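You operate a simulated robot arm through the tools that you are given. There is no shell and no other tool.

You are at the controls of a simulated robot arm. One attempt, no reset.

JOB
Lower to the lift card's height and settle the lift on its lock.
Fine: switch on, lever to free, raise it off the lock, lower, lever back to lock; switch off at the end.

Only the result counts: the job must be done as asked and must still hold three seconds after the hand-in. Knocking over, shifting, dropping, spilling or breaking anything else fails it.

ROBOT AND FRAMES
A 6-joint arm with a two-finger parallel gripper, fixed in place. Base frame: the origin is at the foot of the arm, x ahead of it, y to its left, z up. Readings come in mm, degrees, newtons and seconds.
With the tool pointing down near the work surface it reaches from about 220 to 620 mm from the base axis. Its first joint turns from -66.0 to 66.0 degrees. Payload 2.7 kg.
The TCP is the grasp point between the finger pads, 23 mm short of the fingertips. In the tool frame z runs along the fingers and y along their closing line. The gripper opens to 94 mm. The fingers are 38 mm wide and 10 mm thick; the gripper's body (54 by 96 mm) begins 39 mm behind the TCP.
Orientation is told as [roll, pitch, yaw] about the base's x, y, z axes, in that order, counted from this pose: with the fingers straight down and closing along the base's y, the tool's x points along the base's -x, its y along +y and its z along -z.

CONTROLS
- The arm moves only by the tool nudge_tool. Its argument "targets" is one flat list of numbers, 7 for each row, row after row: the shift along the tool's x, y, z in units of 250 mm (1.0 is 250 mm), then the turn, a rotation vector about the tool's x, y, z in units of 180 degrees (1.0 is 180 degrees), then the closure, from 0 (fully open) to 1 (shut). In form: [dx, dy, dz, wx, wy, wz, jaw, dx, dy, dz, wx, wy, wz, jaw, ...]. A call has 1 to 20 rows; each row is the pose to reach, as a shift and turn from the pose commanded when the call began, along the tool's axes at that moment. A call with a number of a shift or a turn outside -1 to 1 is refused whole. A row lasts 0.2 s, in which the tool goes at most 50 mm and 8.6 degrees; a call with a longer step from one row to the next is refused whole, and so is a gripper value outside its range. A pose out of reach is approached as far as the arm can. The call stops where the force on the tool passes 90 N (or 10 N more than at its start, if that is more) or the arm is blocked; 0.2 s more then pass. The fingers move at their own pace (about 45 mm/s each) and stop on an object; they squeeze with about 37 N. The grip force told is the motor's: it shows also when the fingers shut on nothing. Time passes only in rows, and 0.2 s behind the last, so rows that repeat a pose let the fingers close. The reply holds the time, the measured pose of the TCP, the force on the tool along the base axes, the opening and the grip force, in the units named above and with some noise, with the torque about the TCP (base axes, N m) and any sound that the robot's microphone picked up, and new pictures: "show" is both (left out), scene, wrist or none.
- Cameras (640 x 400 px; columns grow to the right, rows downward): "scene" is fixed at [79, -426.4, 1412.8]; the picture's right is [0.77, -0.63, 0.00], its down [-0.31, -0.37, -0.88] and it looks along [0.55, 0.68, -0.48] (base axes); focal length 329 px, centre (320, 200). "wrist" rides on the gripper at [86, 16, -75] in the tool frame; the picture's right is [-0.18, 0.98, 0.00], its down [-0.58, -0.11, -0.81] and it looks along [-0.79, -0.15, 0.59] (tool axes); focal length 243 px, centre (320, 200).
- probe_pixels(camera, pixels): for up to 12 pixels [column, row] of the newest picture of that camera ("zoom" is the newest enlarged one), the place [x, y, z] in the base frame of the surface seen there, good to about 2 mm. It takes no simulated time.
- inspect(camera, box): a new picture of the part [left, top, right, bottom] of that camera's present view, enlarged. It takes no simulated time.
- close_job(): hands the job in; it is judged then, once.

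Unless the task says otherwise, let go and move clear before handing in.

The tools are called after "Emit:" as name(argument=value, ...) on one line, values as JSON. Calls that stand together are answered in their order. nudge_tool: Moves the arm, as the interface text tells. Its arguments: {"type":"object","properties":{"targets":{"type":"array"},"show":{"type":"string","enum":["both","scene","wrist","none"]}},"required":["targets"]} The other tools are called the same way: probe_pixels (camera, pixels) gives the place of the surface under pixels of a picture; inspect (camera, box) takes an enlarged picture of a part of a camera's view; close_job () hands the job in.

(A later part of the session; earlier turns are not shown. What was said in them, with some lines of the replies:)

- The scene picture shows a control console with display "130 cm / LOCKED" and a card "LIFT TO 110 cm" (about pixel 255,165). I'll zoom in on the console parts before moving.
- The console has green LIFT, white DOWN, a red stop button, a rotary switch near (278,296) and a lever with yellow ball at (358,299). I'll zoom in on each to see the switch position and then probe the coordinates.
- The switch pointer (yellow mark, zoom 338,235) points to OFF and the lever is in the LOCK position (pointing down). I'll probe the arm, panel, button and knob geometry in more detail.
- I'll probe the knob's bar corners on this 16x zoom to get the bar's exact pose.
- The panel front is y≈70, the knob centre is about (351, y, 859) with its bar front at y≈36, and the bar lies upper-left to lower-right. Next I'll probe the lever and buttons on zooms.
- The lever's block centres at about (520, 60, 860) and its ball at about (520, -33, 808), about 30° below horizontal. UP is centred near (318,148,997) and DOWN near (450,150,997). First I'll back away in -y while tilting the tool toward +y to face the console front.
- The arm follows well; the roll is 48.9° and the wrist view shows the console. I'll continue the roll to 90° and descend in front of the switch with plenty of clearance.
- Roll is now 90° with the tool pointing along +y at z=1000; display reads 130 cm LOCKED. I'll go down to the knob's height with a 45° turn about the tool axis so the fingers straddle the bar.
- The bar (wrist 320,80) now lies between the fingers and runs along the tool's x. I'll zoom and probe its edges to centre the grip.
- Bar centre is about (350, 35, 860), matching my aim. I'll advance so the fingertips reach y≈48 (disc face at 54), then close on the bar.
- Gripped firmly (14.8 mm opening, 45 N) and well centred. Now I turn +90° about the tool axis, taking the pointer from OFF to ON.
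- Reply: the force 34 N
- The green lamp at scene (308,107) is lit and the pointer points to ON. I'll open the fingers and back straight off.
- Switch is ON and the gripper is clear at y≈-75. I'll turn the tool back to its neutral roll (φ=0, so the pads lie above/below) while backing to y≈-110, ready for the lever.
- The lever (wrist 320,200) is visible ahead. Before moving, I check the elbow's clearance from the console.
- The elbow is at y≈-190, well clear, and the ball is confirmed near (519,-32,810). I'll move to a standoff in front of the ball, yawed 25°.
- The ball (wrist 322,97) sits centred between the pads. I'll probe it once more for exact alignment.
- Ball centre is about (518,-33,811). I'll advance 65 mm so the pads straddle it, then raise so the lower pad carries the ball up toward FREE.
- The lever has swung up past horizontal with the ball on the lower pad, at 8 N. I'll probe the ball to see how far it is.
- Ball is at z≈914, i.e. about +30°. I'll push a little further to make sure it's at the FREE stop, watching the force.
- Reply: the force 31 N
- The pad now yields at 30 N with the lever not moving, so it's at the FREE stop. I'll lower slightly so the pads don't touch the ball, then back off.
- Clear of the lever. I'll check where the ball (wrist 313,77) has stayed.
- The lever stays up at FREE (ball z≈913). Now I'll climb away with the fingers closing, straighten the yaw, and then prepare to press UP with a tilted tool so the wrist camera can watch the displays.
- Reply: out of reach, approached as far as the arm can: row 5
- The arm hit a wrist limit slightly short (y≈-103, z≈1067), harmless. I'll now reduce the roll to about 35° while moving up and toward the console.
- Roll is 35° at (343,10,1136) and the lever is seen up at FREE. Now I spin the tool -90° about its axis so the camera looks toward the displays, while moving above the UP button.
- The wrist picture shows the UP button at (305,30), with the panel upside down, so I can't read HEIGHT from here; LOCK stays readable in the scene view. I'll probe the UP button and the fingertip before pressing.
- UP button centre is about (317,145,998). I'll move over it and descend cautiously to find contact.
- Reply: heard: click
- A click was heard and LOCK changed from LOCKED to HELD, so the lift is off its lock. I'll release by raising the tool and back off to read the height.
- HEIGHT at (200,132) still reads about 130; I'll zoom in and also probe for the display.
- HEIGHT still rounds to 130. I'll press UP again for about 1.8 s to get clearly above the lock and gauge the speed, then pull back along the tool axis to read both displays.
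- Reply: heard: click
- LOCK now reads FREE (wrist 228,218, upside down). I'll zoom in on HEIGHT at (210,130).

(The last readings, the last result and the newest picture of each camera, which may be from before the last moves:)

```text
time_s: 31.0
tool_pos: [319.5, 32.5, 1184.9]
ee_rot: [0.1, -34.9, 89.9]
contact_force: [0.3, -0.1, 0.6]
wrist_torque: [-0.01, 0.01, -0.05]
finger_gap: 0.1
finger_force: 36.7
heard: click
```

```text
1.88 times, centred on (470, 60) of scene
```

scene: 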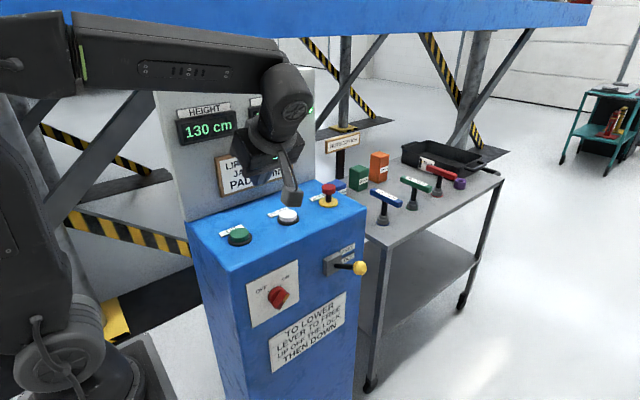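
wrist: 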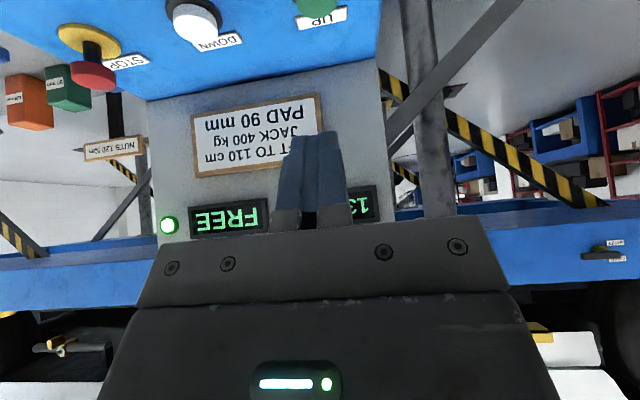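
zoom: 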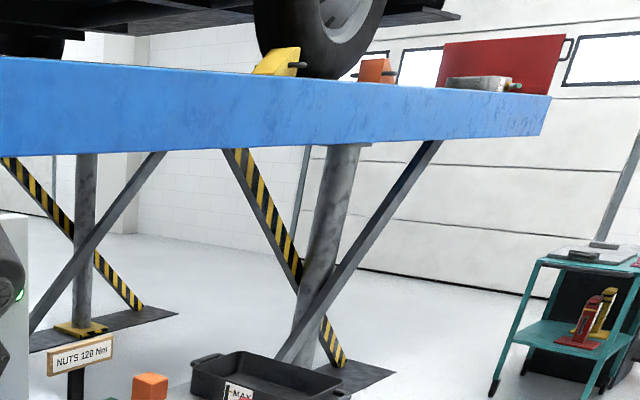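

HEIGHT still shows 130 while LOCK reads FREE; the rail seems to have shifted slightly. I'll wait a moment and check whether the display updates, and probe the rail's edge.

Emit:
nudge_tool(targets=[0, 0, 0, 0, 0, 0, 1, 0, 0, 0, 0, 0, 0, 1, 0, 0, 0, 0, 0, 0, 1])

Emit:
inspect(camera="scene", box=[540, 0, 610, 45])

```text
time_s: 31.8
tool_pos: [319.8, 33.2, 1185.7]
ee_rot: [0.1, -35.0, 89.9]
contact_force: [0.0, -0.4, 0.2]
wrist_torque: [-0.02, -0.04, 0.0]
finger_gap: 0.0
finger_force: 37.3
```

scene: 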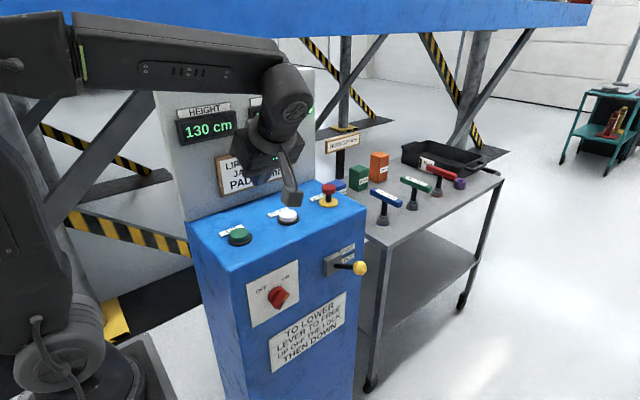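
wrist: 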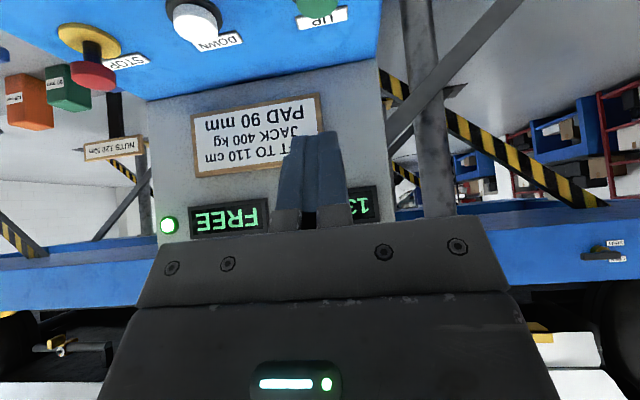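

```text
8.89 times, centred on (575, 22) of scene
```

zoom: 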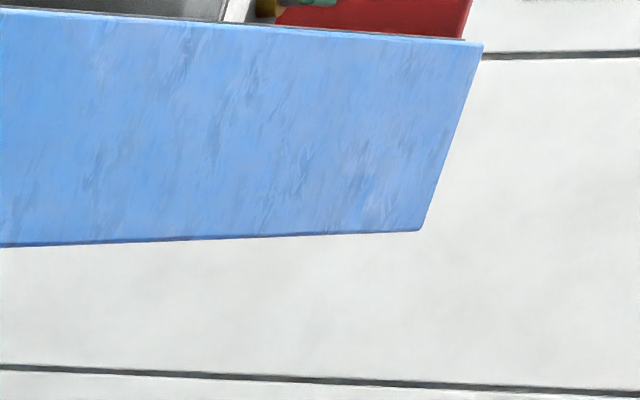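

I'll probe the rail's bottom edge now to get a reference for its true height.

Emit:
probe_pixels(camera="zoom", pixels=[[410, 220], [200, 230], [20, 235], [465, 50], [20, 20]])

Emit:
probe_pixels(camera="scene", pixels=[[100, 9], [450, 30], [560, 27]])

```text
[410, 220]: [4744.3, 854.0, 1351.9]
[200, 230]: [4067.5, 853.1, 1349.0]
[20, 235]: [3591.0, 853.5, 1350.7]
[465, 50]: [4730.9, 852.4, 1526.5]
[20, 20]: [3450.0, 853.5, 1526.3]
```

```text
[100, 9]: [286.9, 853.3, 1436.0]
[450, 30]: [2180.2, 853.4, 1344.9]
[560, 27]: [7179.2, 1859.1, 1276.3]
```

The rail face is the plane y≈853. I'll zoom in on its bottom edge to measure its height so that I can track true lift motion independent of the display.

Emit:
inspect(camera="scene", box=[375, 20, 415, 45])

```text
16.00 times, centred on (395, 32) of scene
```

zoom: 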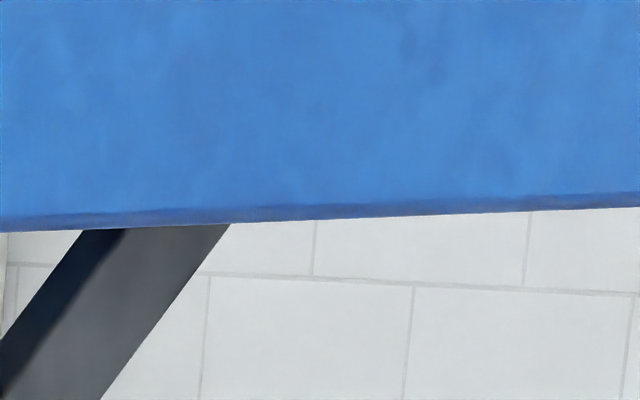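

Emit:
probe_pixels(camera="zoom", pixels=[[320, 200], [320, 212], [400, 200], [300, 190], [500, 205], [20, 220]])

```text
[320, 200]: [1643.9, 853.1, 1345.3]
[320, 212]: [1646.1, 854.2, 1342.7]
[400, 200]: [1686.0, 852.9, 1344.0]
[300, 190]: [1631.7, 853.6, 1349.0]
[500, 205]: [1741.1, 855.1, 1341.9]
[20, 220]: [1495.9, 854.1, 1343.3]
```

The rail's bottom edge is at z≈1341 mm. I'll check the floor's z to see whether the display's height corresponds to the rail's bottom edge.

Emit:
probe_pixels(camera="scene", pixels=[[560, 250], [480, 330], [580, 380], [390, 138]])

```text
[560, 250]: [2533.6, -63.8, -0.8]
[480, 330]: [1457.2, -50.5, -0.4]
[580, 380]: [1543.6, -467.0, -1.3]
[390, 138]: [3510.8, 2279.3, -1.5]
```

The floor is z=0, so the rail's bottom edge (≈1341 mm) means the lift is at about 134 cm and the display is coarse. I can track the height via the rail. Now I'll move over DOWN (447,147,998), press, and hold about 1.5 s.

Emit:
nudge_tool(targets=[-0.01, -0.12, 0.13, 0, 0, 0, 1, -0.02, -0.24, 0.26, 0, 0, 0, 1, -0.03, -0.35, 0.39, 0, 0, 0, 1, -0.04, -0.45, 0.52, 0, 0, 0, 1, -0.05, -0.516, 0.64, 0, 0, 0, 1, -0.054, -0.516, 0.717, 0, 0, 0, 1, 0.001, -0.516, 0.796, 0, 0, 0, 1, 0.001, -0.516, 0.796, 0, 0, 0, 1, 0.001, -0.516, 0.796, 0, 0, 0, 1, 0.001, -0.516, 0.796, 0, 0, 0, 1, 0.001, -0.516, 0.796, 0, 0, 0, 1])

Emit:
inspect(camera="scene", box=[375, 20, 455, 70])

```text
time_s: 34.2
tool_pos: [447.6, 146.0, 1022.1]
ee_rot: [-0.1, -35.0, 90.1]
contact_force: [1.1, 2.6, 7.0]
wrist_torque: [0.05, -0.01, 0.0]
finger_gap: 0.1
finger_force: 37.4
heard: click
```

scene: 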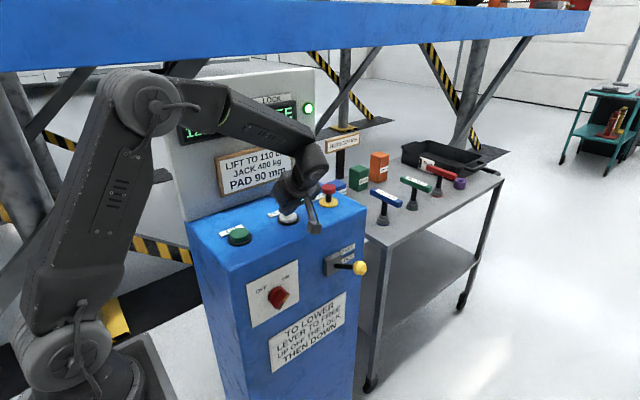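
wrist: 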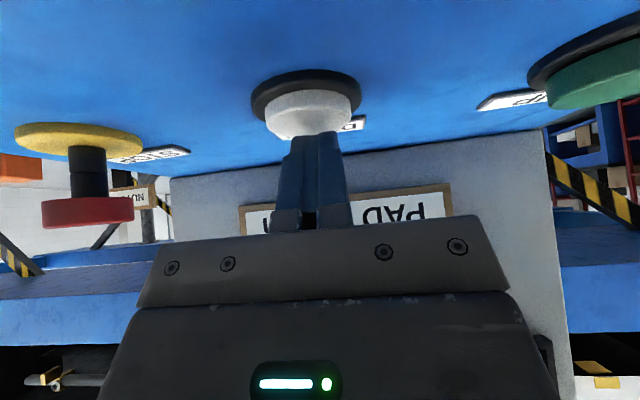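

```text
8.00 times, centred on (415, 45) of scene
```

zoom: 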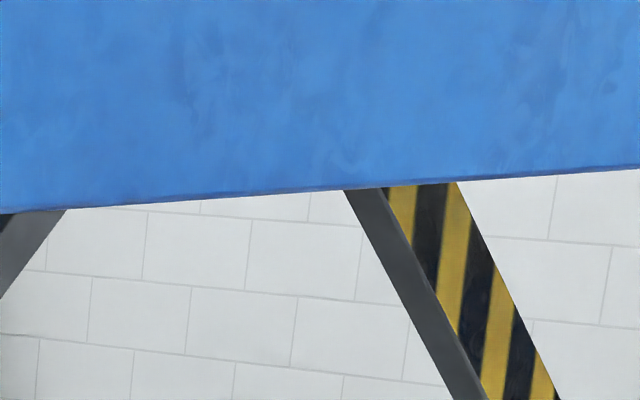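

The lift is moving down (HEIGHT begins with "12", LOCK reads FREE). I'll probe the rail edge and zoom in on the displays.

Emit:
probe_pixels(camera="zoom", pixels=[[320, 188], [240, 192], [560, 168], [160, 196]])

Emit:
inspect(camera="scene", box=[165, 85, 325, 165])

```text
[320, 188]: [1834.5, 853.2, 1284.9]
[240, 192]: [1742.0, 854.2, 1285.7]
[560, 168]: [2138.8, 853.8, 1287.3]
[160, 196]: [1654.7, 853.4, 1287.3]
```

```text
4.00 times, centred on (245, 125) of scene
```

zoom: 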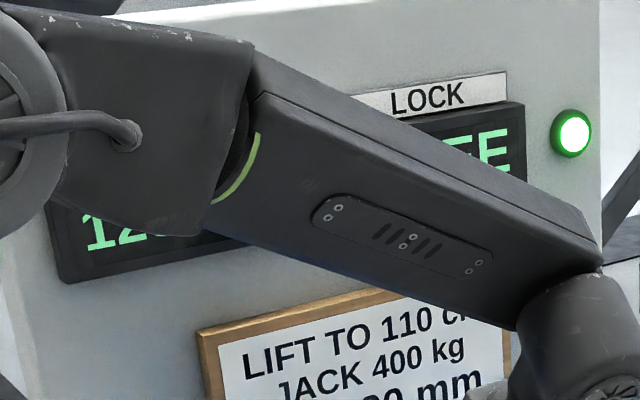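

The rail edge is now at z≈1283 after ~1.1 s of pressing (≈5 cm/s). I'll release immediately and back off to read the display and calibrate.

Emit:
nudge_tool(targets=[-0.06, 0, -0.085, 0, 0, 0, 1, -0.03, 0, -0.23, 0, 0, 0, 1, 0, 0, -0.41, 0, 0, 0, 1, 0, 0, -0.6, 0, 0, 0, 1, 0, 0, -0.788, 0, 0, 0, 1])

Emit:
inspect(camera="scene", box=[375, 20, 455, 70])

```text
time_s: 35.4
tool_pos: [445.5, 33.9, 1185.9]
ee_rot: [0.0, -35.0, 90.0]
contact_force: [0.5, -0.9, 0.0]
wrist_torque: [-0.01, 0.05, 0.01]
finger_gap: 0.1
finger_force: 36.7
```

scene: 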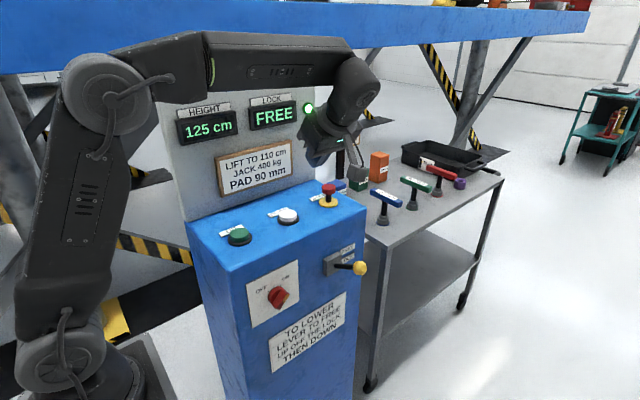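
wrist: 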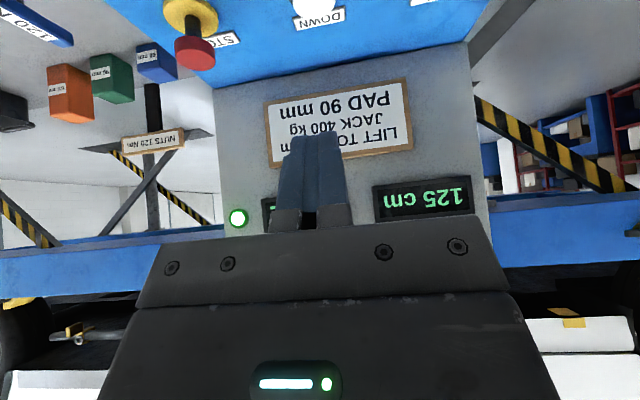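

```text
8.00 times, centred on (415, 45) of scene
```

zoom: 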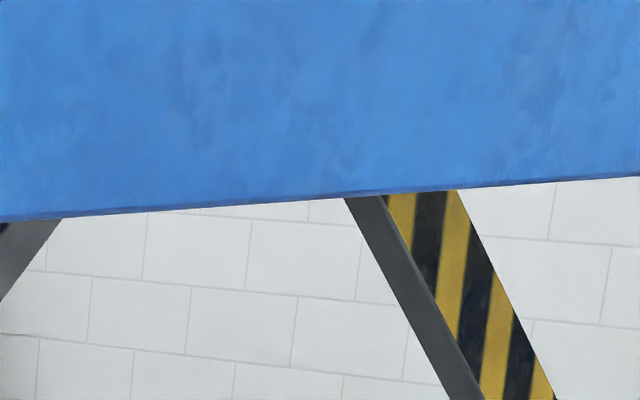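

HEIGHT reads 125 cm and LOCK reads FREE, both clearly visible. I'll probe the rail edge for calibration.

Emit:
probe_pixels(camera="zoom", pixels=[[320, 195], [240, 200], [560, 175], [160, 205], [320, 198]])

```text
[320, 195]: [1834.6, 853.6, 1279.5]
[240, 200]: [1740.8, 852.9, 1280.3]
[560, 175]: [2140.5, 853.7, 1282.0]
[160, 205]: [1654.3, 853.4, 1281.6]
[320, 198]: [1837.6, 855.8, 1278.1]
```

Rail edge ≈1277 mm, display 125: the display rounds down to 5 cm steps, and the rail edge equals the true height. Target is to stop around 1115–1125 mm (display 110), then lock. I'll press DOWN for about 1.8 s (≈100 mm) and check the rail while still holding.

Emit:
nudge_tool(targets=[0, 0, 0.19, 0, 0, 0, 1, 0, 0, 0.38, 0, 0, 0, 1, -0.03, 0, 0.56, 0, 0, 0, 1, -0.046, 0, 0.722, 0, 0, 0, 1, 0, 0, 0.788, 0, 0, 0, 1, 0, 0, 0.788, 0, 0, 0, 1, 0, 0, 0.788, 0, 0, 0, 1, 0, 0, 0.788, 0, 0, 0, 1, 0, 0, 0.788, 0, 0, 0, 1, 0, 0, 0.788, 0, 0, 0, 1, 0, 0, 0.788, 0, 0, 0, 1, 0, 0, 0.788, 0, 0, 0, 1])

Emit:
inspect(camera="scene", box=[375, 40, 455, 90])

```text
time_s: 38.0
tool_pos: [447.5, 146.0, 1021.0]
ee_rot: [-0.3, -35.1, 90.2]
contact_force: [-2.3, 4.9, 26.2]
wrist_torque: [0.12, 0.06, -0.02]
finger_gap: 0.1
finger_force: 36.7
heard: click
```

scene: 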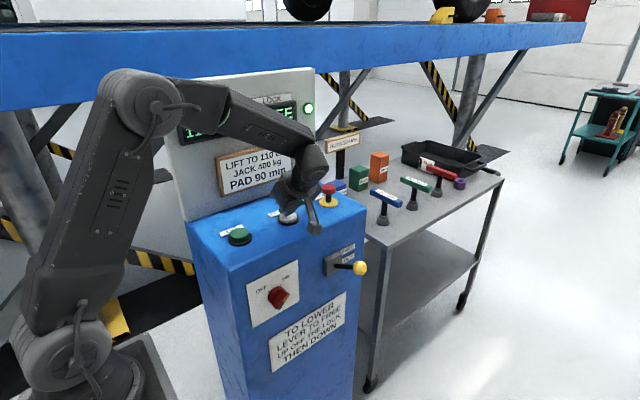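
wrist: 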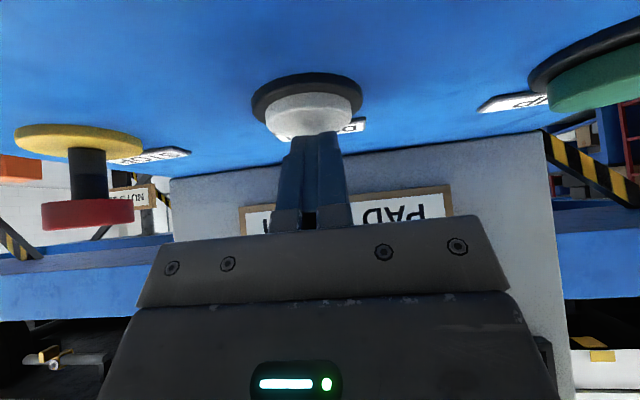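

```text
8.00 times, centred on (415, 65) of scene
```

zoom: 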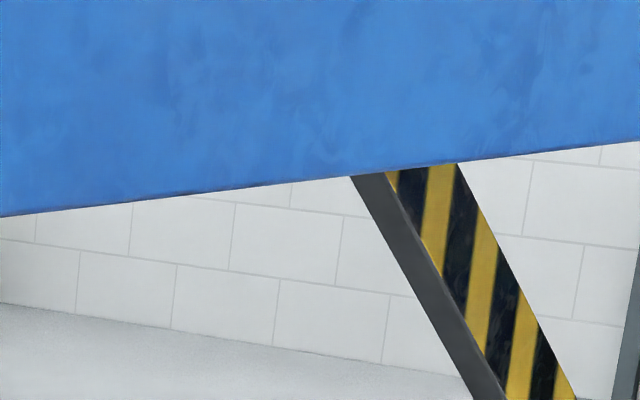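

Emit:
probe_pixels(camera="zoom", pixels=[[320, 176], [240, 186], [560, 148], [100, 200]])

Emit:
inspect(camera="scene", box=[165, 85, 325, 165])

```text
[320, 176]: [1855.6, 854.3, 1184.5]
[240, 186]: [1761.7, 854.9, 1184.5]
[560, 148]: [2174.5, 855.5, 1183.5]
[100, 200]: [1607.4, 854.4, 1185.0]
```

```text
4.00 times, centred on (245, 125) of scene
```

zoom: 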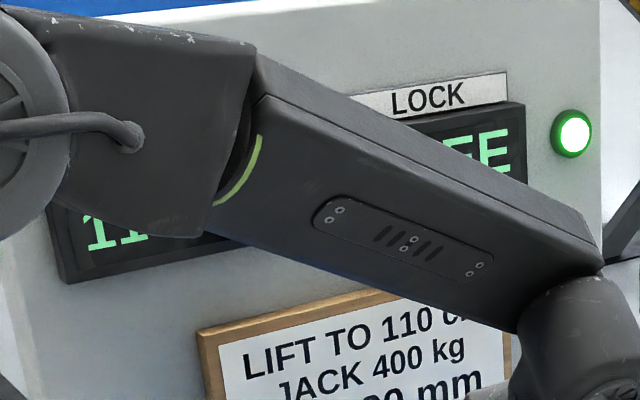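

Rail edge is at 1183 mm with the display at "11…", consistent. I'll hold DOWN 0.8 s more (≈44 mm), then release and back off to view the displays.

Emit:
nudge_tool(targets=[0, 0, 0, 0, 0, 0, 1, 0, 0, 0, 0, 0, 0, 1, 0, 0, 0, 0, 0, 0, 1, 0, 0, 0, 0, 0, 0, 1, -0.06, 0, -0.085, 0, 0, 0, 1, -0.03, 0, -0.23, 0, 0, 0, 1, 0, 0, -0.41, 0, 0, 0, 1, 0, 0, -0.6, 0, 0, 0, 1, 0, 0, -0.788, 0, 0, 0, 1])

Emit:
inspect(camera="scene", box=[375, 50, 455, 100])

```text
time_s: 40.0
tool_pos: [446.0, 34.6, 1182.8]
ee_rot: [-0.1, -35.0, 90.0]
contact_force: [0.1, -0.4, 0.4]
wrist_torque: [0.02, -0.01, 0.01]
finger_gap: 0.0
finger_force: 37.0
```

scene: 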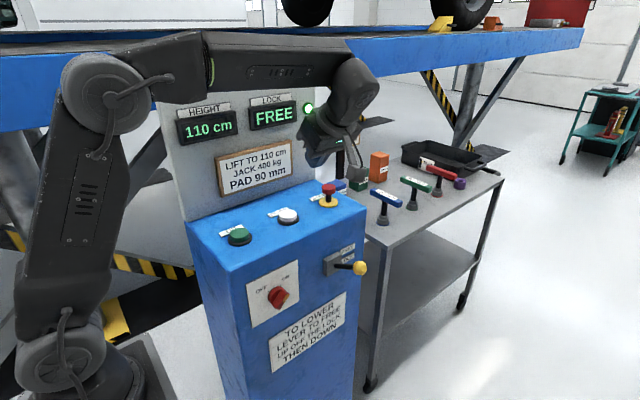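
wrist: 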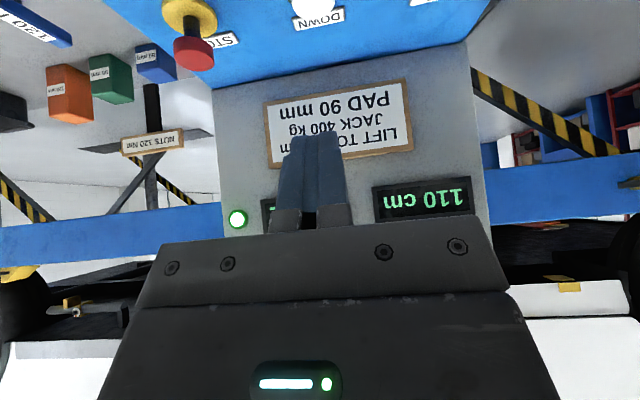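

```text
8.00 times, centred on (415, 75) of scene
```

zoom: 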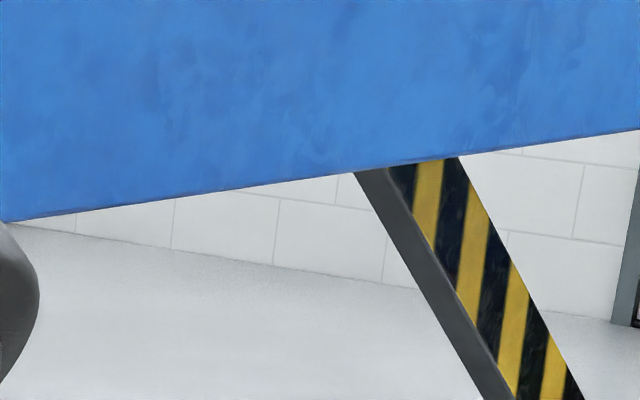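

HEIGHT reads 110 cm, LOCK reads FREE. Measuring the rail edge.

Emit:
probe_pixels(camera="zoom", pixels=[[320, 172], [240, 184], [560, 137], [100, 205]])

```text
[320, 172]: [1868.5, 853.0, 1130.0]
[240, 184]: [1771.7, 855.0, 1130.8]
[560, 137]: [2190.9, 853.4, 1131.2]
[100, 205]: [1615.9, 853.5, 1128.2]
```

Rail edge ≈1128 mm (112.8 cm), display 110, FREE. That's just above the 110 lock. Now I'll go above the lever's rod (x≈520, y≈-5) with closed fingers to push it down to LOCK.

Emit:
nudge_tool(targets=[0.143, -0.06, -0.051, 0, 0, 0, 1, 0.246, -0.14, 0.096, 0, 0, 0, 1, 0.35, -0.2, 0.244, 0, 0, 0, 1, 0.453, -0.26, 0.391, 0, 0, 0, 1, 0.556, -0.292, 0.538, 0, 0, 0, 1, 0.611, -0.292, 0.617, 0, 0, 0, 1])

```text
time_s: 41.4
tool_pos: [519.8, -3.1, 966.5]
ee_rot: [0.0, -34.9, 90.0]
contact_force: [-0.2, 0.3, -0.5]
wrist_torque: [0.02, -0.01, -0.01]
finger_gap: 0.0
finger_force: 37.1
```

scene: 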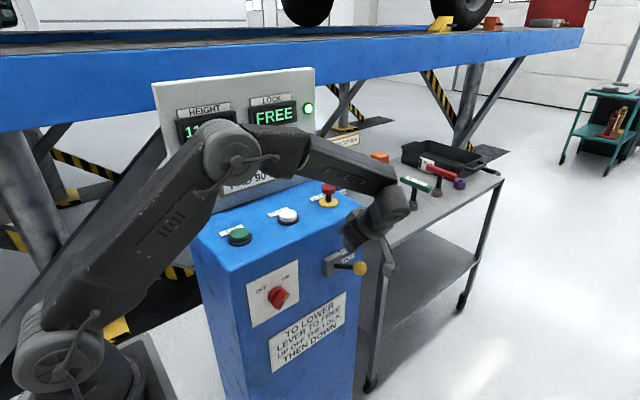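
wrist: 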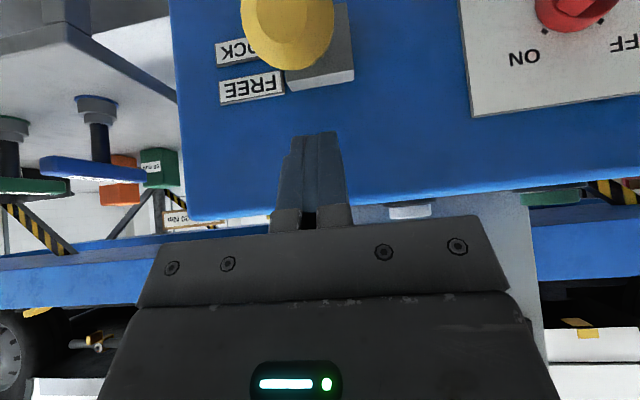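

The lever's ball is at wrist (287,30), almost under the fingers. I'll probe it to confirm the x alignment.

Emit:
probe_pixels(camera="wrist", pixels=[[287, 30], [250, 30], [328, 30], [287, 62], [320, 70], [318, 135], [275, 8]])

Emit:
inspect(camera="scene", box=[310, 180, 410, 300])

```text
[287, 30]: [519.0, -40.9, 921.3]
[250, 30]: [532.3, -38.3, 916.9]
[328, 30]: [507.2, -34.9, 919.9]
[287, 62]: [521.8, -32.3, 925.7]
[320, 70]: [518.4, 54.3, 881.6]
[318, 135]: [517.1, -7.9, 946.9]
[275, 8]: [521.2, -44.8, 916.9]
```

```text
3.33 times, centred on (360, 240) of scene
```

zoom: 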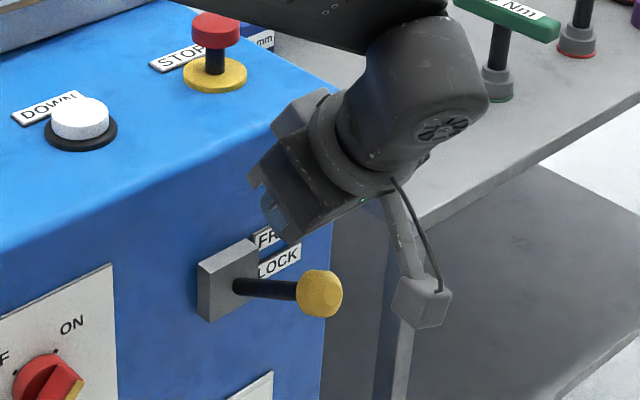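

Aligned (ball x≈520). I'll push straight down about 103 mm to swing the lever to LOCK.

Emit:
nudge_tool(targets=[0.03, 0, 0.043, 0, 0, 0, 1, 0.06, 0, 0.086, 0, 0, 0, 1, 0.09, 0, 0.129, 0, 0, 0, 1, 0.12, 0, 0.172, 0, 0, 0, 1, 0.15, 0, 0.215, 0, 0, 0, 1, 0.18, 0, 0.258, 0, 0, 0, 1, 0.21, 0, 0.301, 0, 0, 0, 1, 0.235, 0, 0.337, 0, 0, 0, 1])

```text
time_s: 43.2
tool_pos: [520.0, -3.5, 865.6]
ee_rot: [-0.1, -35.0, 90.0]
contact_force: [0.4, 0.0, -0.3]
wrist_torque: [-0.01, 0.01, 0.02]
finger_gap: 0.0
finger_force: 36.7
```

scene: 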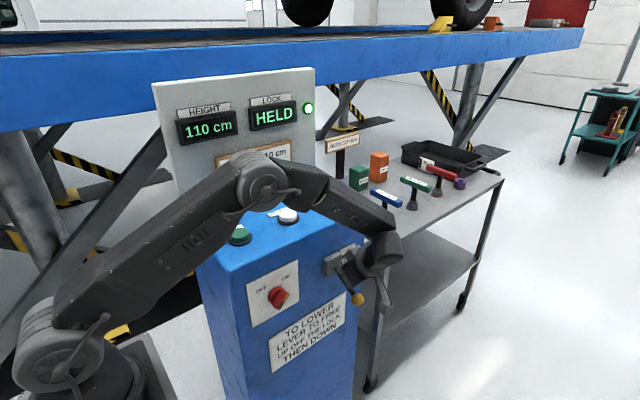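
wrist: 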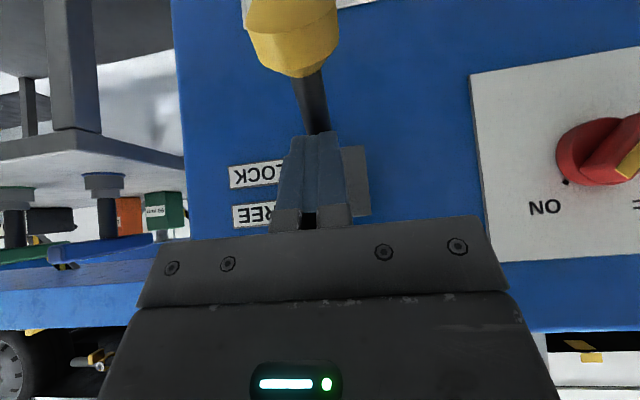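

LOCK changed to HELD with HEIGHT 110: the lever is at LOCK and the lift hangs just above the lock. I'll confirm the ball's position, then back away and press DOWN to settle it.

Emit:
probe_pixels(camera="wrist", pixels=[[290, 25], [290, 60], [318, 120]])

Emit:
probe_pixels(camera="scene", pixels=[[358, 299], [420, 72], [450, 68]])

```text
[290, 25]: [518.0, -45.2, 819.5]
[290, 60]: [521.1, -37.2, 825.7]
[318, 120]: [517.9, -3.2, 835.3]
```

```text
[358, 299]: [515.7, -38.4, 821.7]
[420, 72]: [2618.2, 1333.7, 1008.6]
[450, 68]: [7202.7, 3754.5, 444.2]
```

The lever is back in its original LOCK position (ball at z≈821 surface as at the start). I'll rise clear of it, move over DOWN, and press for a short while.

Emit:
nudge_tool(targets=[-0.1033, 0, -0.1474, 0, 0, 0, 1, -0.2066, 0.04, -0.2948, 0, 0, 0, 1, -0.3054, 0.12, -0.4357, 0, 0, 0, 1, -0.43, 0.2, -0.5438, 0, 0, 0, 1, -0.6, 0.26, -0.5076, 0, 0, 0, 1, -0.7475, 0.292, -0.4044, 0, 0, 0, 1, -0.844, 0.292, -0.298, 0, 0, 0, 1, -0.9028, 0.292, -0.2368, 0, 0, 0, 1, -0.8468, 0.292, -0.1572, 0, 0, 0, 1, -0.8468, 0.292, -0.1572, 0, 0, 0, 1, -0.8468, 0.292, -0.1572, 0, 0, 0, 1])

Emit:
inspect(camera="scene", box=[375, 50, 455, 100])

```text
time_s: 45.6
tool_pos: [448.1, 149.5, 1021.4]
ee_rot: [-0.3, -35.2, 90.2]
contact_force: [-4.7, -2.1, 24.0]
wrist_torque: [-0.19, 0.16, 0.05]
finger_gap: 0.2
finger_force: 37.5
heard: click
```

scene: 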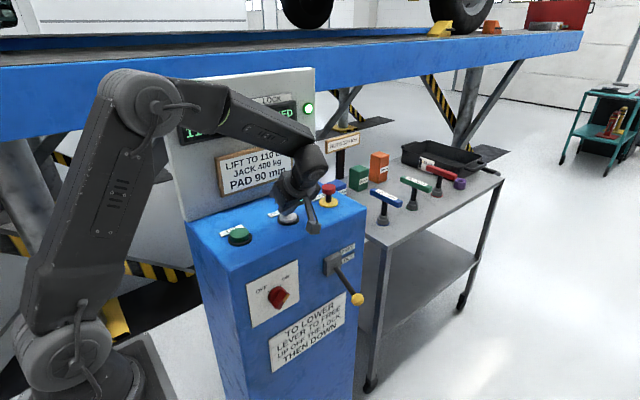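
wrist: 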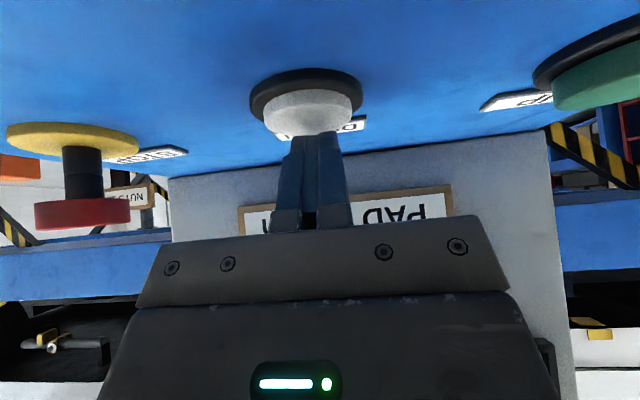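

```text
8.00 times, centred on (415, 75) of scene
```

zoom: 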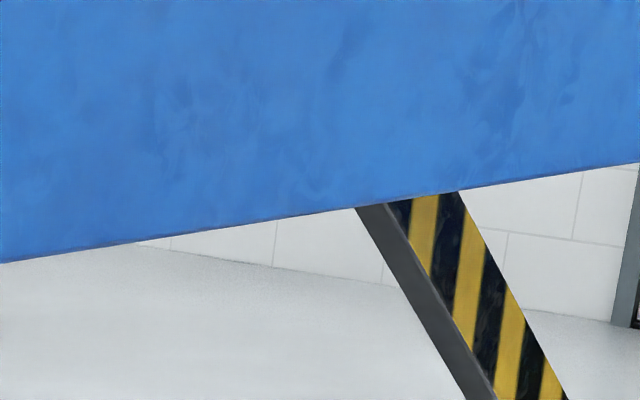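

The LOCK display edge shows "…ED"; the rail has dropped. Probing the rail edge and zooming in on the display.

Emit:
probe_pixels(camera="zoom", pixels=[[320, 208], [240, 221], [560, 174], [100, 243]])

Emit:
inspect(camera="scene", box=[165, 85, 325, 165])

```text
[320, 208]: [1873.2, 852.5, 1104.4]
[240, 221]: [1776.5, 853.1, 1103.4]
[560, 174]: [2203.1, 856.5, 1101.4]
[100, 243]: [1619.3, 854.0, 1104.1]
```

```text
4.00 times, centred on (245, 125) of scene
```

zoom: 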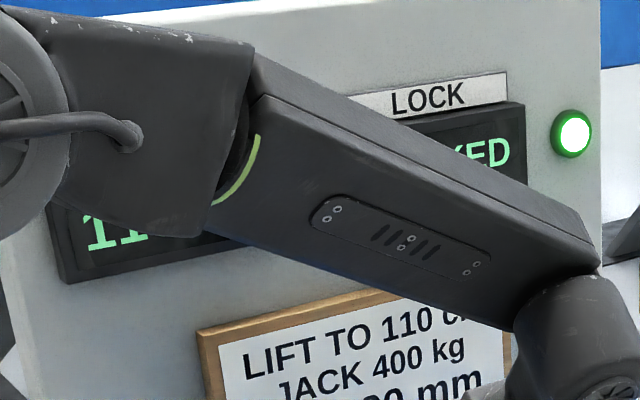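

LOCK shows "…KED" with the rail at ≈1101 mm, i.e. resting on the 110 lock. I'll hold two more rows to fully settle, then release and back off to verify.

Emit:
nudge_tool(targets=[0, 0, 0, 0, 0, 0, 1, 0, 0, 0, 0, 0, 0, 1, -0.06, 0, -0.085, 0, 0, 0, 1, -0.03, 0, -0.23, 0, 0, 0, 1, 0, 0, -0.41, 0, 0, 0, 1, 0, 0, -0.6, 0, 0, 0, 1, 0, 0, -0.788, 0, 0, 0, 1])

Emit:
inspect(camera="scene", box=[375, 50, 455, 100])

```text
time_s: 47.2
tool_pos: [446.5, 32.3, 1179.1]
ee_rot: [0.1, -35.0, 90.0]
contact_force: [-1.1, -0.1, 0.0]
wrist_torque: [0.01, 0.03, 0.01]
finger_gap: 0.0
finger_force: 37.3
```

scene: 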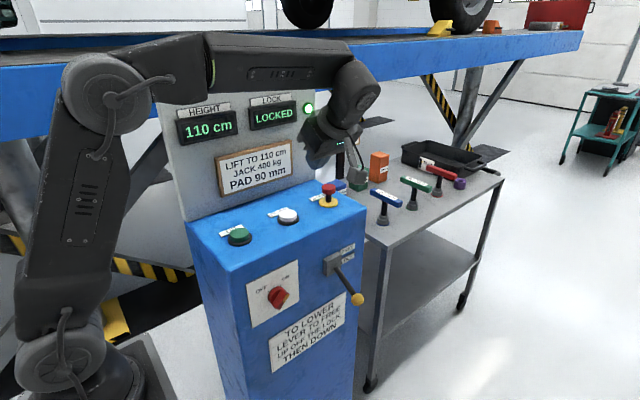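
wrist: 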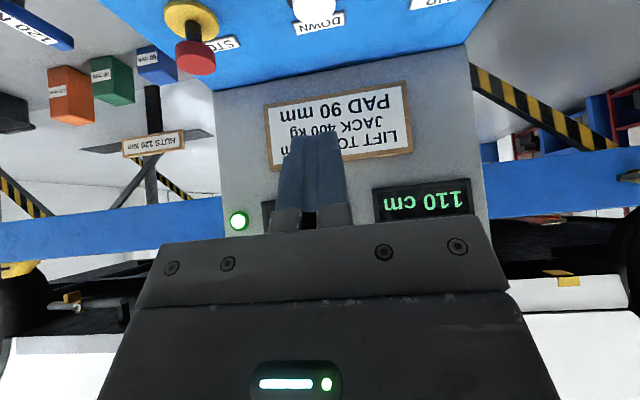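

```text
8.00 times, centred on (415, 75) of scene
```

zoom: 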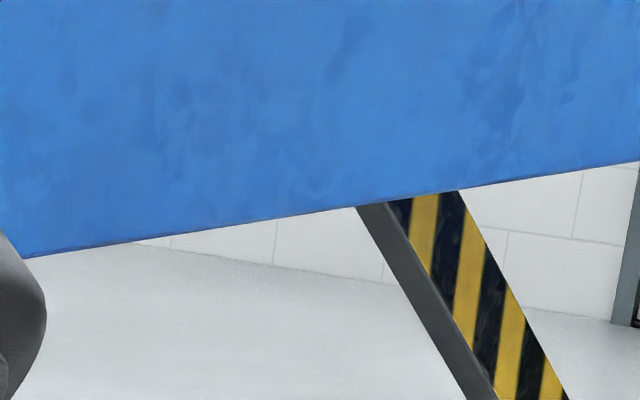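

HEIGHT 110 cm, LOCK LOCKED, lever at LOCK. Only the switch-off remains. I'll spin the tool back +90° to its neutral spin while moving left, retracing the earlier route.

Emit:
nudge_tool(targets=[0.0135, 0.038, 0.005, 0, 0, 0.0455, 1, 0.027, 0.076, 0.01, 0, 0, 0.091, 1, 0.0405, 0.113, 0.014, 0, 0, 0.1365, 1, 0.054, 0.151, 0.019, 0, 0, 0.182, 1, 0.068, 0.189, 0.024, 0, 0, 0.2275, 1, 0.081, 0.227, 0.028, 0, 0, 0.273, 1, 0.095, 0.265, 0.033, 0, 0, 0.3185, 1, 0.108, 0.303, 0.038, 0, 0, 0.364, 1, 0.122, 0.34, 0.043, 0, 0, 0.4095, 1, 0.135, 0.378, 0.047, 0, 0, 0.455, 1, 0.149, 0.416, 0.052, 0, 0, 0.5, 1])

```text
time_s: 49.6
tool_pos: [342.9, 12.0, 1148.7]
ee_rot: [35.0, 0.1, -0.1]
contact_force: [0.0, -0.2, 0.4]
wrist_torque: [-0.01, 0.01, 0.06]
finger_gap: 0.0
finger_force: 37.6
```

scene: 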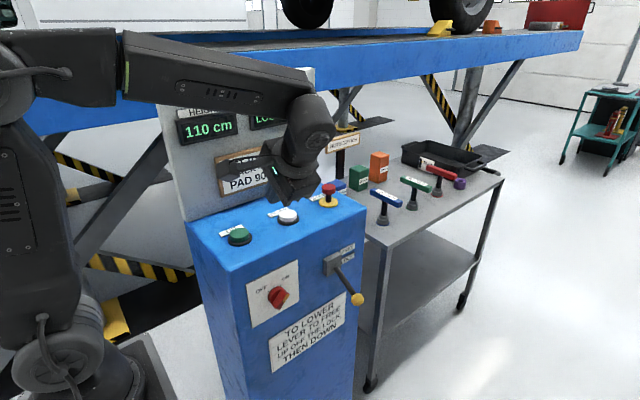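
wrist: 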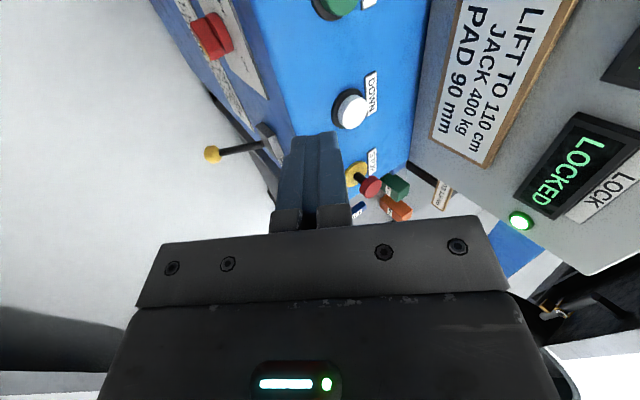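

Neutral spin at roll 35°, still LOCKED at 110. I'll roll to 90° and descend in front of the switch with the fingers opening.

Emit:
nudge_tool(targets=[-0.004, -0.0934, -0.041, -0.0437, 0, 0, 0.8, -0.008, -0.2097, -0.0493, -0.0873, 0, 0, 0.6, -0.012, -0.3326, -0.0133, -0.131, 0, 0, 0.4, -0.02, -0.4343, 0.062, -0.1746, 0, 0, 0.4, -0.024, -0.531, 0.1652, -0.2183, 0, 0, 0.4, -0.028, -0.6064, 0.259, -0.262, 0, 0, 0.4, -0.032, -0.673, 0.354, -0.3056, 0, 0, 0.4])

```text
time_s: 51.2
tool_pos: [351.2, -75.1, 979.7]
ee_rot: [90.2, -0.1, 0.0]
contact_force: [0.1, -0.1, -0.1]
wrist_torque: [0.01, -0.03, 0.0]
finger_gap: 56.4
finger_force: 0.1
```

scene: 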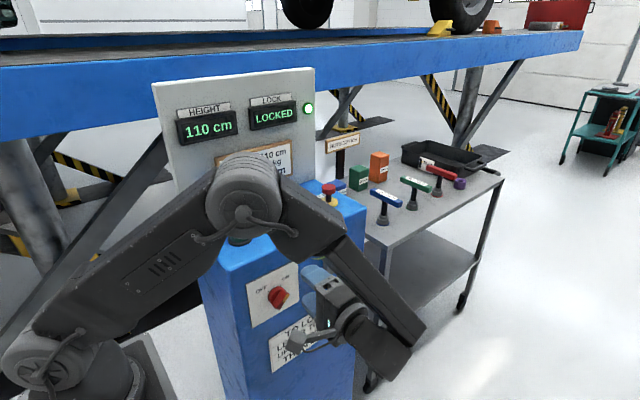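
wrist: 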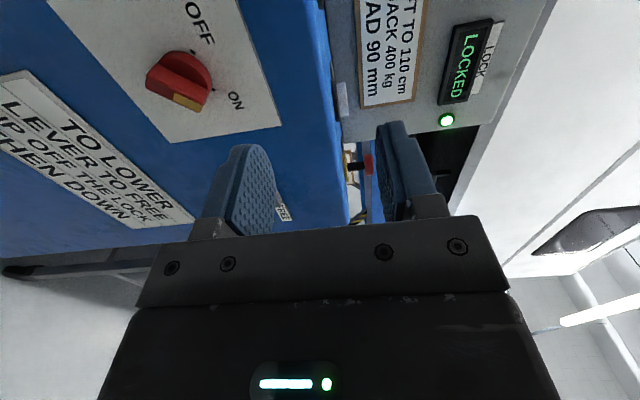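

Roll is 90° at z≈980. Now I descend to the knob's height while spinning to φ=135°, the angle at which I released the knob earlier.

Emit:
nudge_tool(targets=[0, -0.03, 0, 0, 0, 0.0469, 0.4, 0, -0.06, 0, 0, 0, 0.0938, 0.4, 0, -0.09, 0, 0, 0, 0.1407, 0.4, 0, -0.12, 0, 0, 0, 0.1876, 0.4, 0, -0.15, 0, 0, 0, 0.2345, 0.4, 0, -0.18, 0, 0, 0, 0.2814, 0.4, 0, -0.21, 0, 0, 0, 0.3283, 0.4, 0, -0.24, 0, 0, 0, 0.3752, 0.4, 0, -0.27, 0, 0, 0, 0.4221, 0.4, 0, -0.3, 0, 0, 0, 0.469, 0.4, 0, -0.33, 0, 0, 0, 0.5159, 0.4, 0, -0.36, 0, 0, 0, 0.5628, 0.4, 0, -0.39, 0, 0, 0, 0.6097, 0.4, 0, -0.42, 0, 0, 0, 0.6566, 0.4, 0, -0.45, 0, 0, 0, 0.7035, 0.4, 0, -0.478, 0, 0, 0, 0.75, 0.4])

```text
time_s: 54.6
tool_pos: [350.2, -75.3, 861.0]
ee_rot: [-90.0, 44.9, 180.0]
contact_force: [-0.1, -0.2, -0.3]
wrist_torque: [-0.01, 0.0, 0.02]
finger_gap: 56.5
finger_force: 0.1
```

scene: 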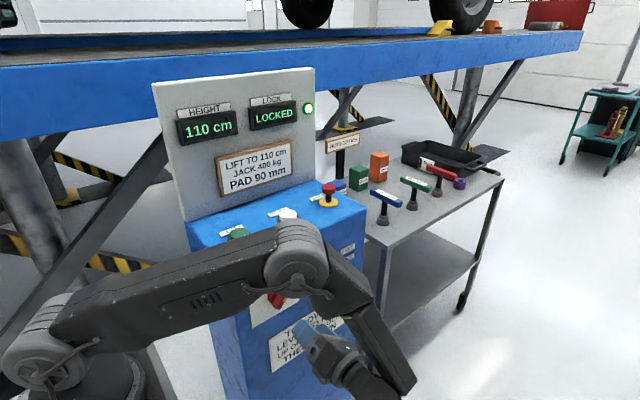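
wrist: 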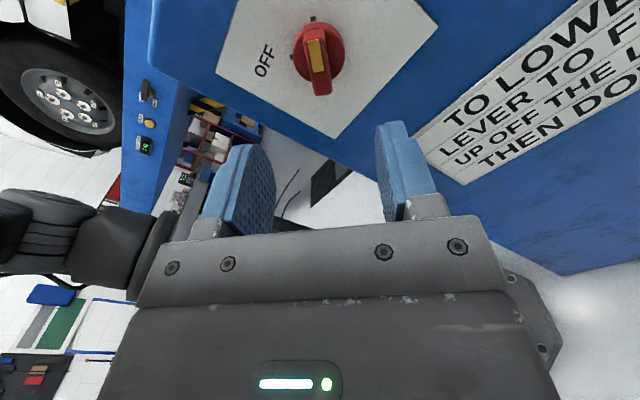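

The bar is aligned between the pads (wrist 318,55), same as when I released it. I'll advance to y≈25 and grip.

Emit:
nudge_tool(targets=[0, 0, 0.15, 0, 0, 0, 0.4, 0, 0, 0.3, 0, 0, 0, 0.4, 0, 0, 0.4, 0, 0, 0, 0.4, 0, 0, 0.4, 0, 0, 0, 1, 0, 0, 0.4, 0, 0, 0, 1, 0, 0, 0.4, 0, 0, 0, 1, 0, 0, 0.4, 0, 0, 0, 1, 0, 0, 0.4, 0, 0, 0, 1])

```text
time_s: 56.4
tool_pos: [348.6, 23.1, 858.8]
ee_rot: [-90.3, 45.0, 180.0]
contact_force: [-7.6, 4.9, 9.6]
wrist_torque: [0.13, 0.0, -0.01]
finger_gap: 14.9
finger_force: 45.0
```

scene: 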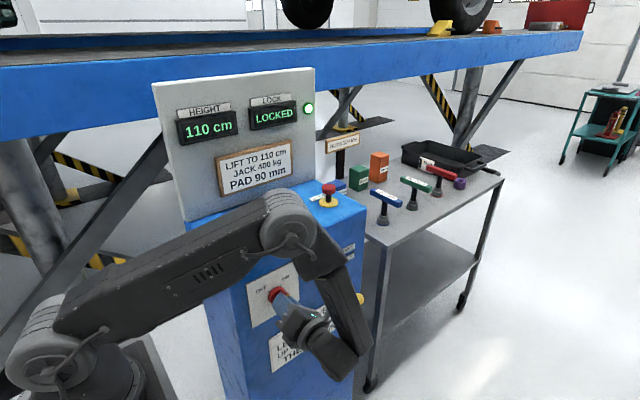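
wrist: 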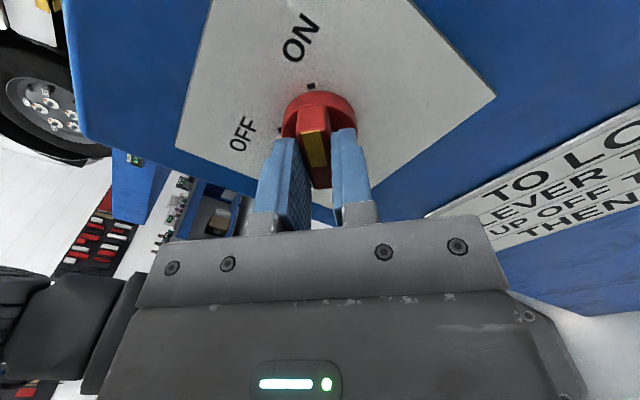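

Gripped (14.9 mm, 45 N). Now I turn -90° about the tool axis, taking the pointer from ON back to OFF.

Emit:
nudge_tool(targets=[0, 0, 0, 0, 0, -0.045, 1, 0, 0, 0, 0, 0, -0.09, 1, 0, 0, 0, 0, 0, -0.135, 1, 0, 0, 0, 0, 0, -0.18, 1, 0, 0, 0, 0, 0, -0.225, 1, 0, 0, 0, 0, 0, -0.27, 1, 0, 0, 0, 0, 0, -0.315, 1, 0, 0, 0, 0, 0, -0.36, 1, 0, 0, 0, 0, 0, -0.405, 1, 0, 0, 0, 0, 0, -0.45, 1, 0, 0, 0, 0, 0, -0.495, 1])

```text
time_s: 58.8
tool_pos: [351.4, 23.9, 858.7]
ee_rot: [89.8, 45.6, 0.0]
contact_force: [-7.7, -27.4, -21.3]
wrist_torque: [-0.86, -0.03, -0.48]
finger_gap: 14.9
finger_force: 44.8
```

scene: 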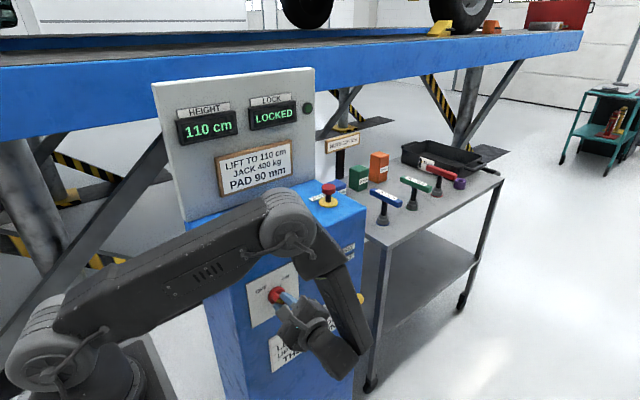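
wrist: 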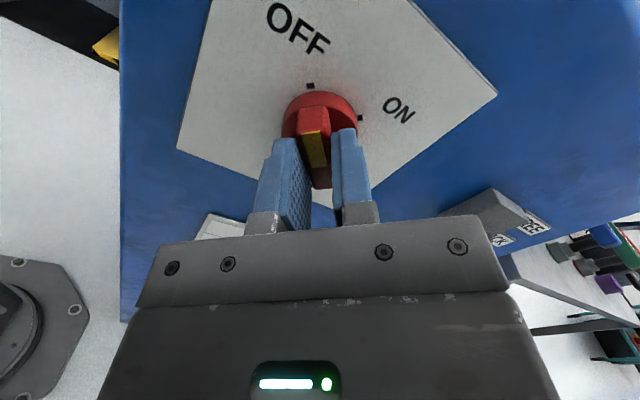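

The lamp at (307,107) has gone dark and the pointer is at OFF, with 110 cm LOCKED still displayed. I'll open the fingers and back straight off.

Emit:
nudge_tool(targets=[0, 0, 0, 0, 0, 0, 0.4, 0, 0, 0, 0, 0, 0, 0.4, 0, 0, 0, 0, 0, 0, 0.4, 0, 0, 0, 0, 0, 0, 0.4, 0, 0, -0.1, 0, 0, 0, 0.4, 0, 0, -0.25, 0, 0, 0, 0.4, 0, 0, -0.4, 0, 0, 0, 0.4, 0, 0, -0.5, 0, 0, 0, 0.4])

Emit:
inspect(camera="scene", box=[150, 60, 390, 310])

Emit:
inspect(camera="scene", box=[375, 50, 455, 100])

```text
time_s: 60.6
tool_pos: [350.7, -99.9, 860.2]
ee_rot: [90.1, 45.8, 0.1]
contact_force: [-0.5, 0.6, -0.1]
wrist_torque: [0.01, 0.01, 0.03]
finger_gap: 56.4
finger_force: 0.0
```

scene: 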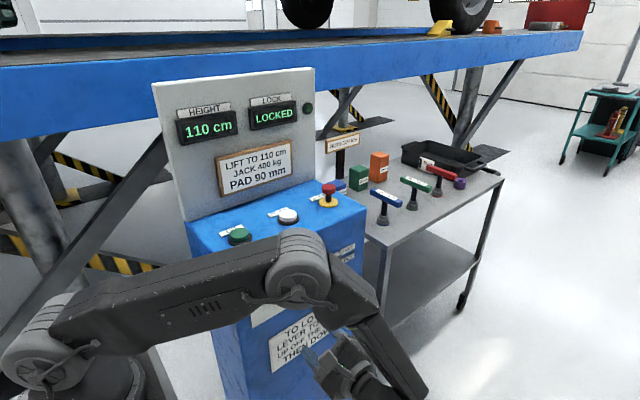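
wrist: 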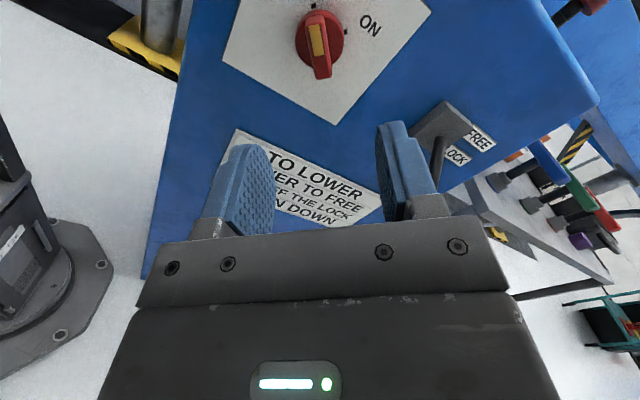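

```text
1.60 times, centred on (270, 185) of scene
```

zoom: 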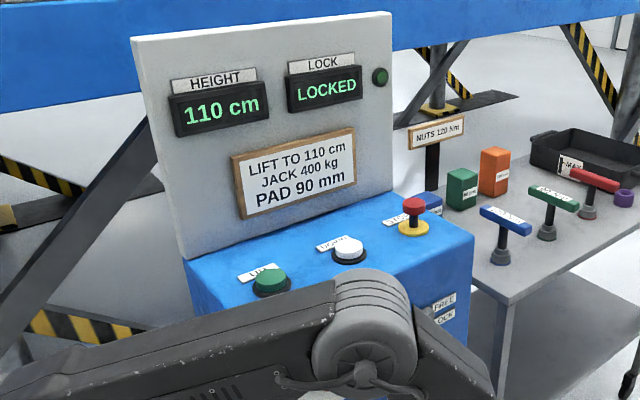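

```text
8.00 times, centred on (415, 75) of scene
```

zoom: 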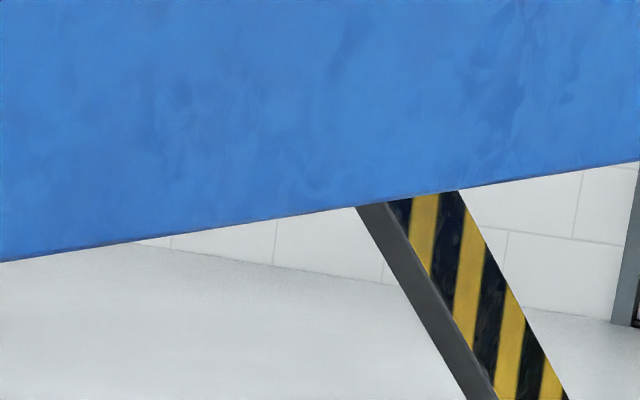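

The pictures show HEIGHT 110 cm, LOCK LOCKED, the lamp dark, the knob pointing to OFF (wrist 318,40), the lever down at LOCK, and the gripper clear at y≈-100 with the rail edge unchanged. Everything is as asked, so I hand in.

Emit:
close_job()

```text
The job is handed in.
```

The lift is down at the card's height and resting on its lock. HEIGHT reads 110 cm and LOCK reads LOCKED.

- **Switch:** I turned it on for the job and back to OFF at the end; the green lamp is dark.
- **Lever:** I moved it to FREE for lowering. It is now back at LOCK, in the same position as at the start.
- **Lowering:** I raised the lift about 4 cm off the old lock, lowered it to just above 110 cm, set the lever to LOCK, then pressed DOWN until it settled.
- **Final height:** The lift rail's bottom edge measured about 1101 mm from the floor once it settled. It looked unchanged after the switch was turned off.

The gripper is open and clear of the console. Nothing else on the console or the table was touched or moved as far as the pictures show. I handed the job in, and no result has come back yet.
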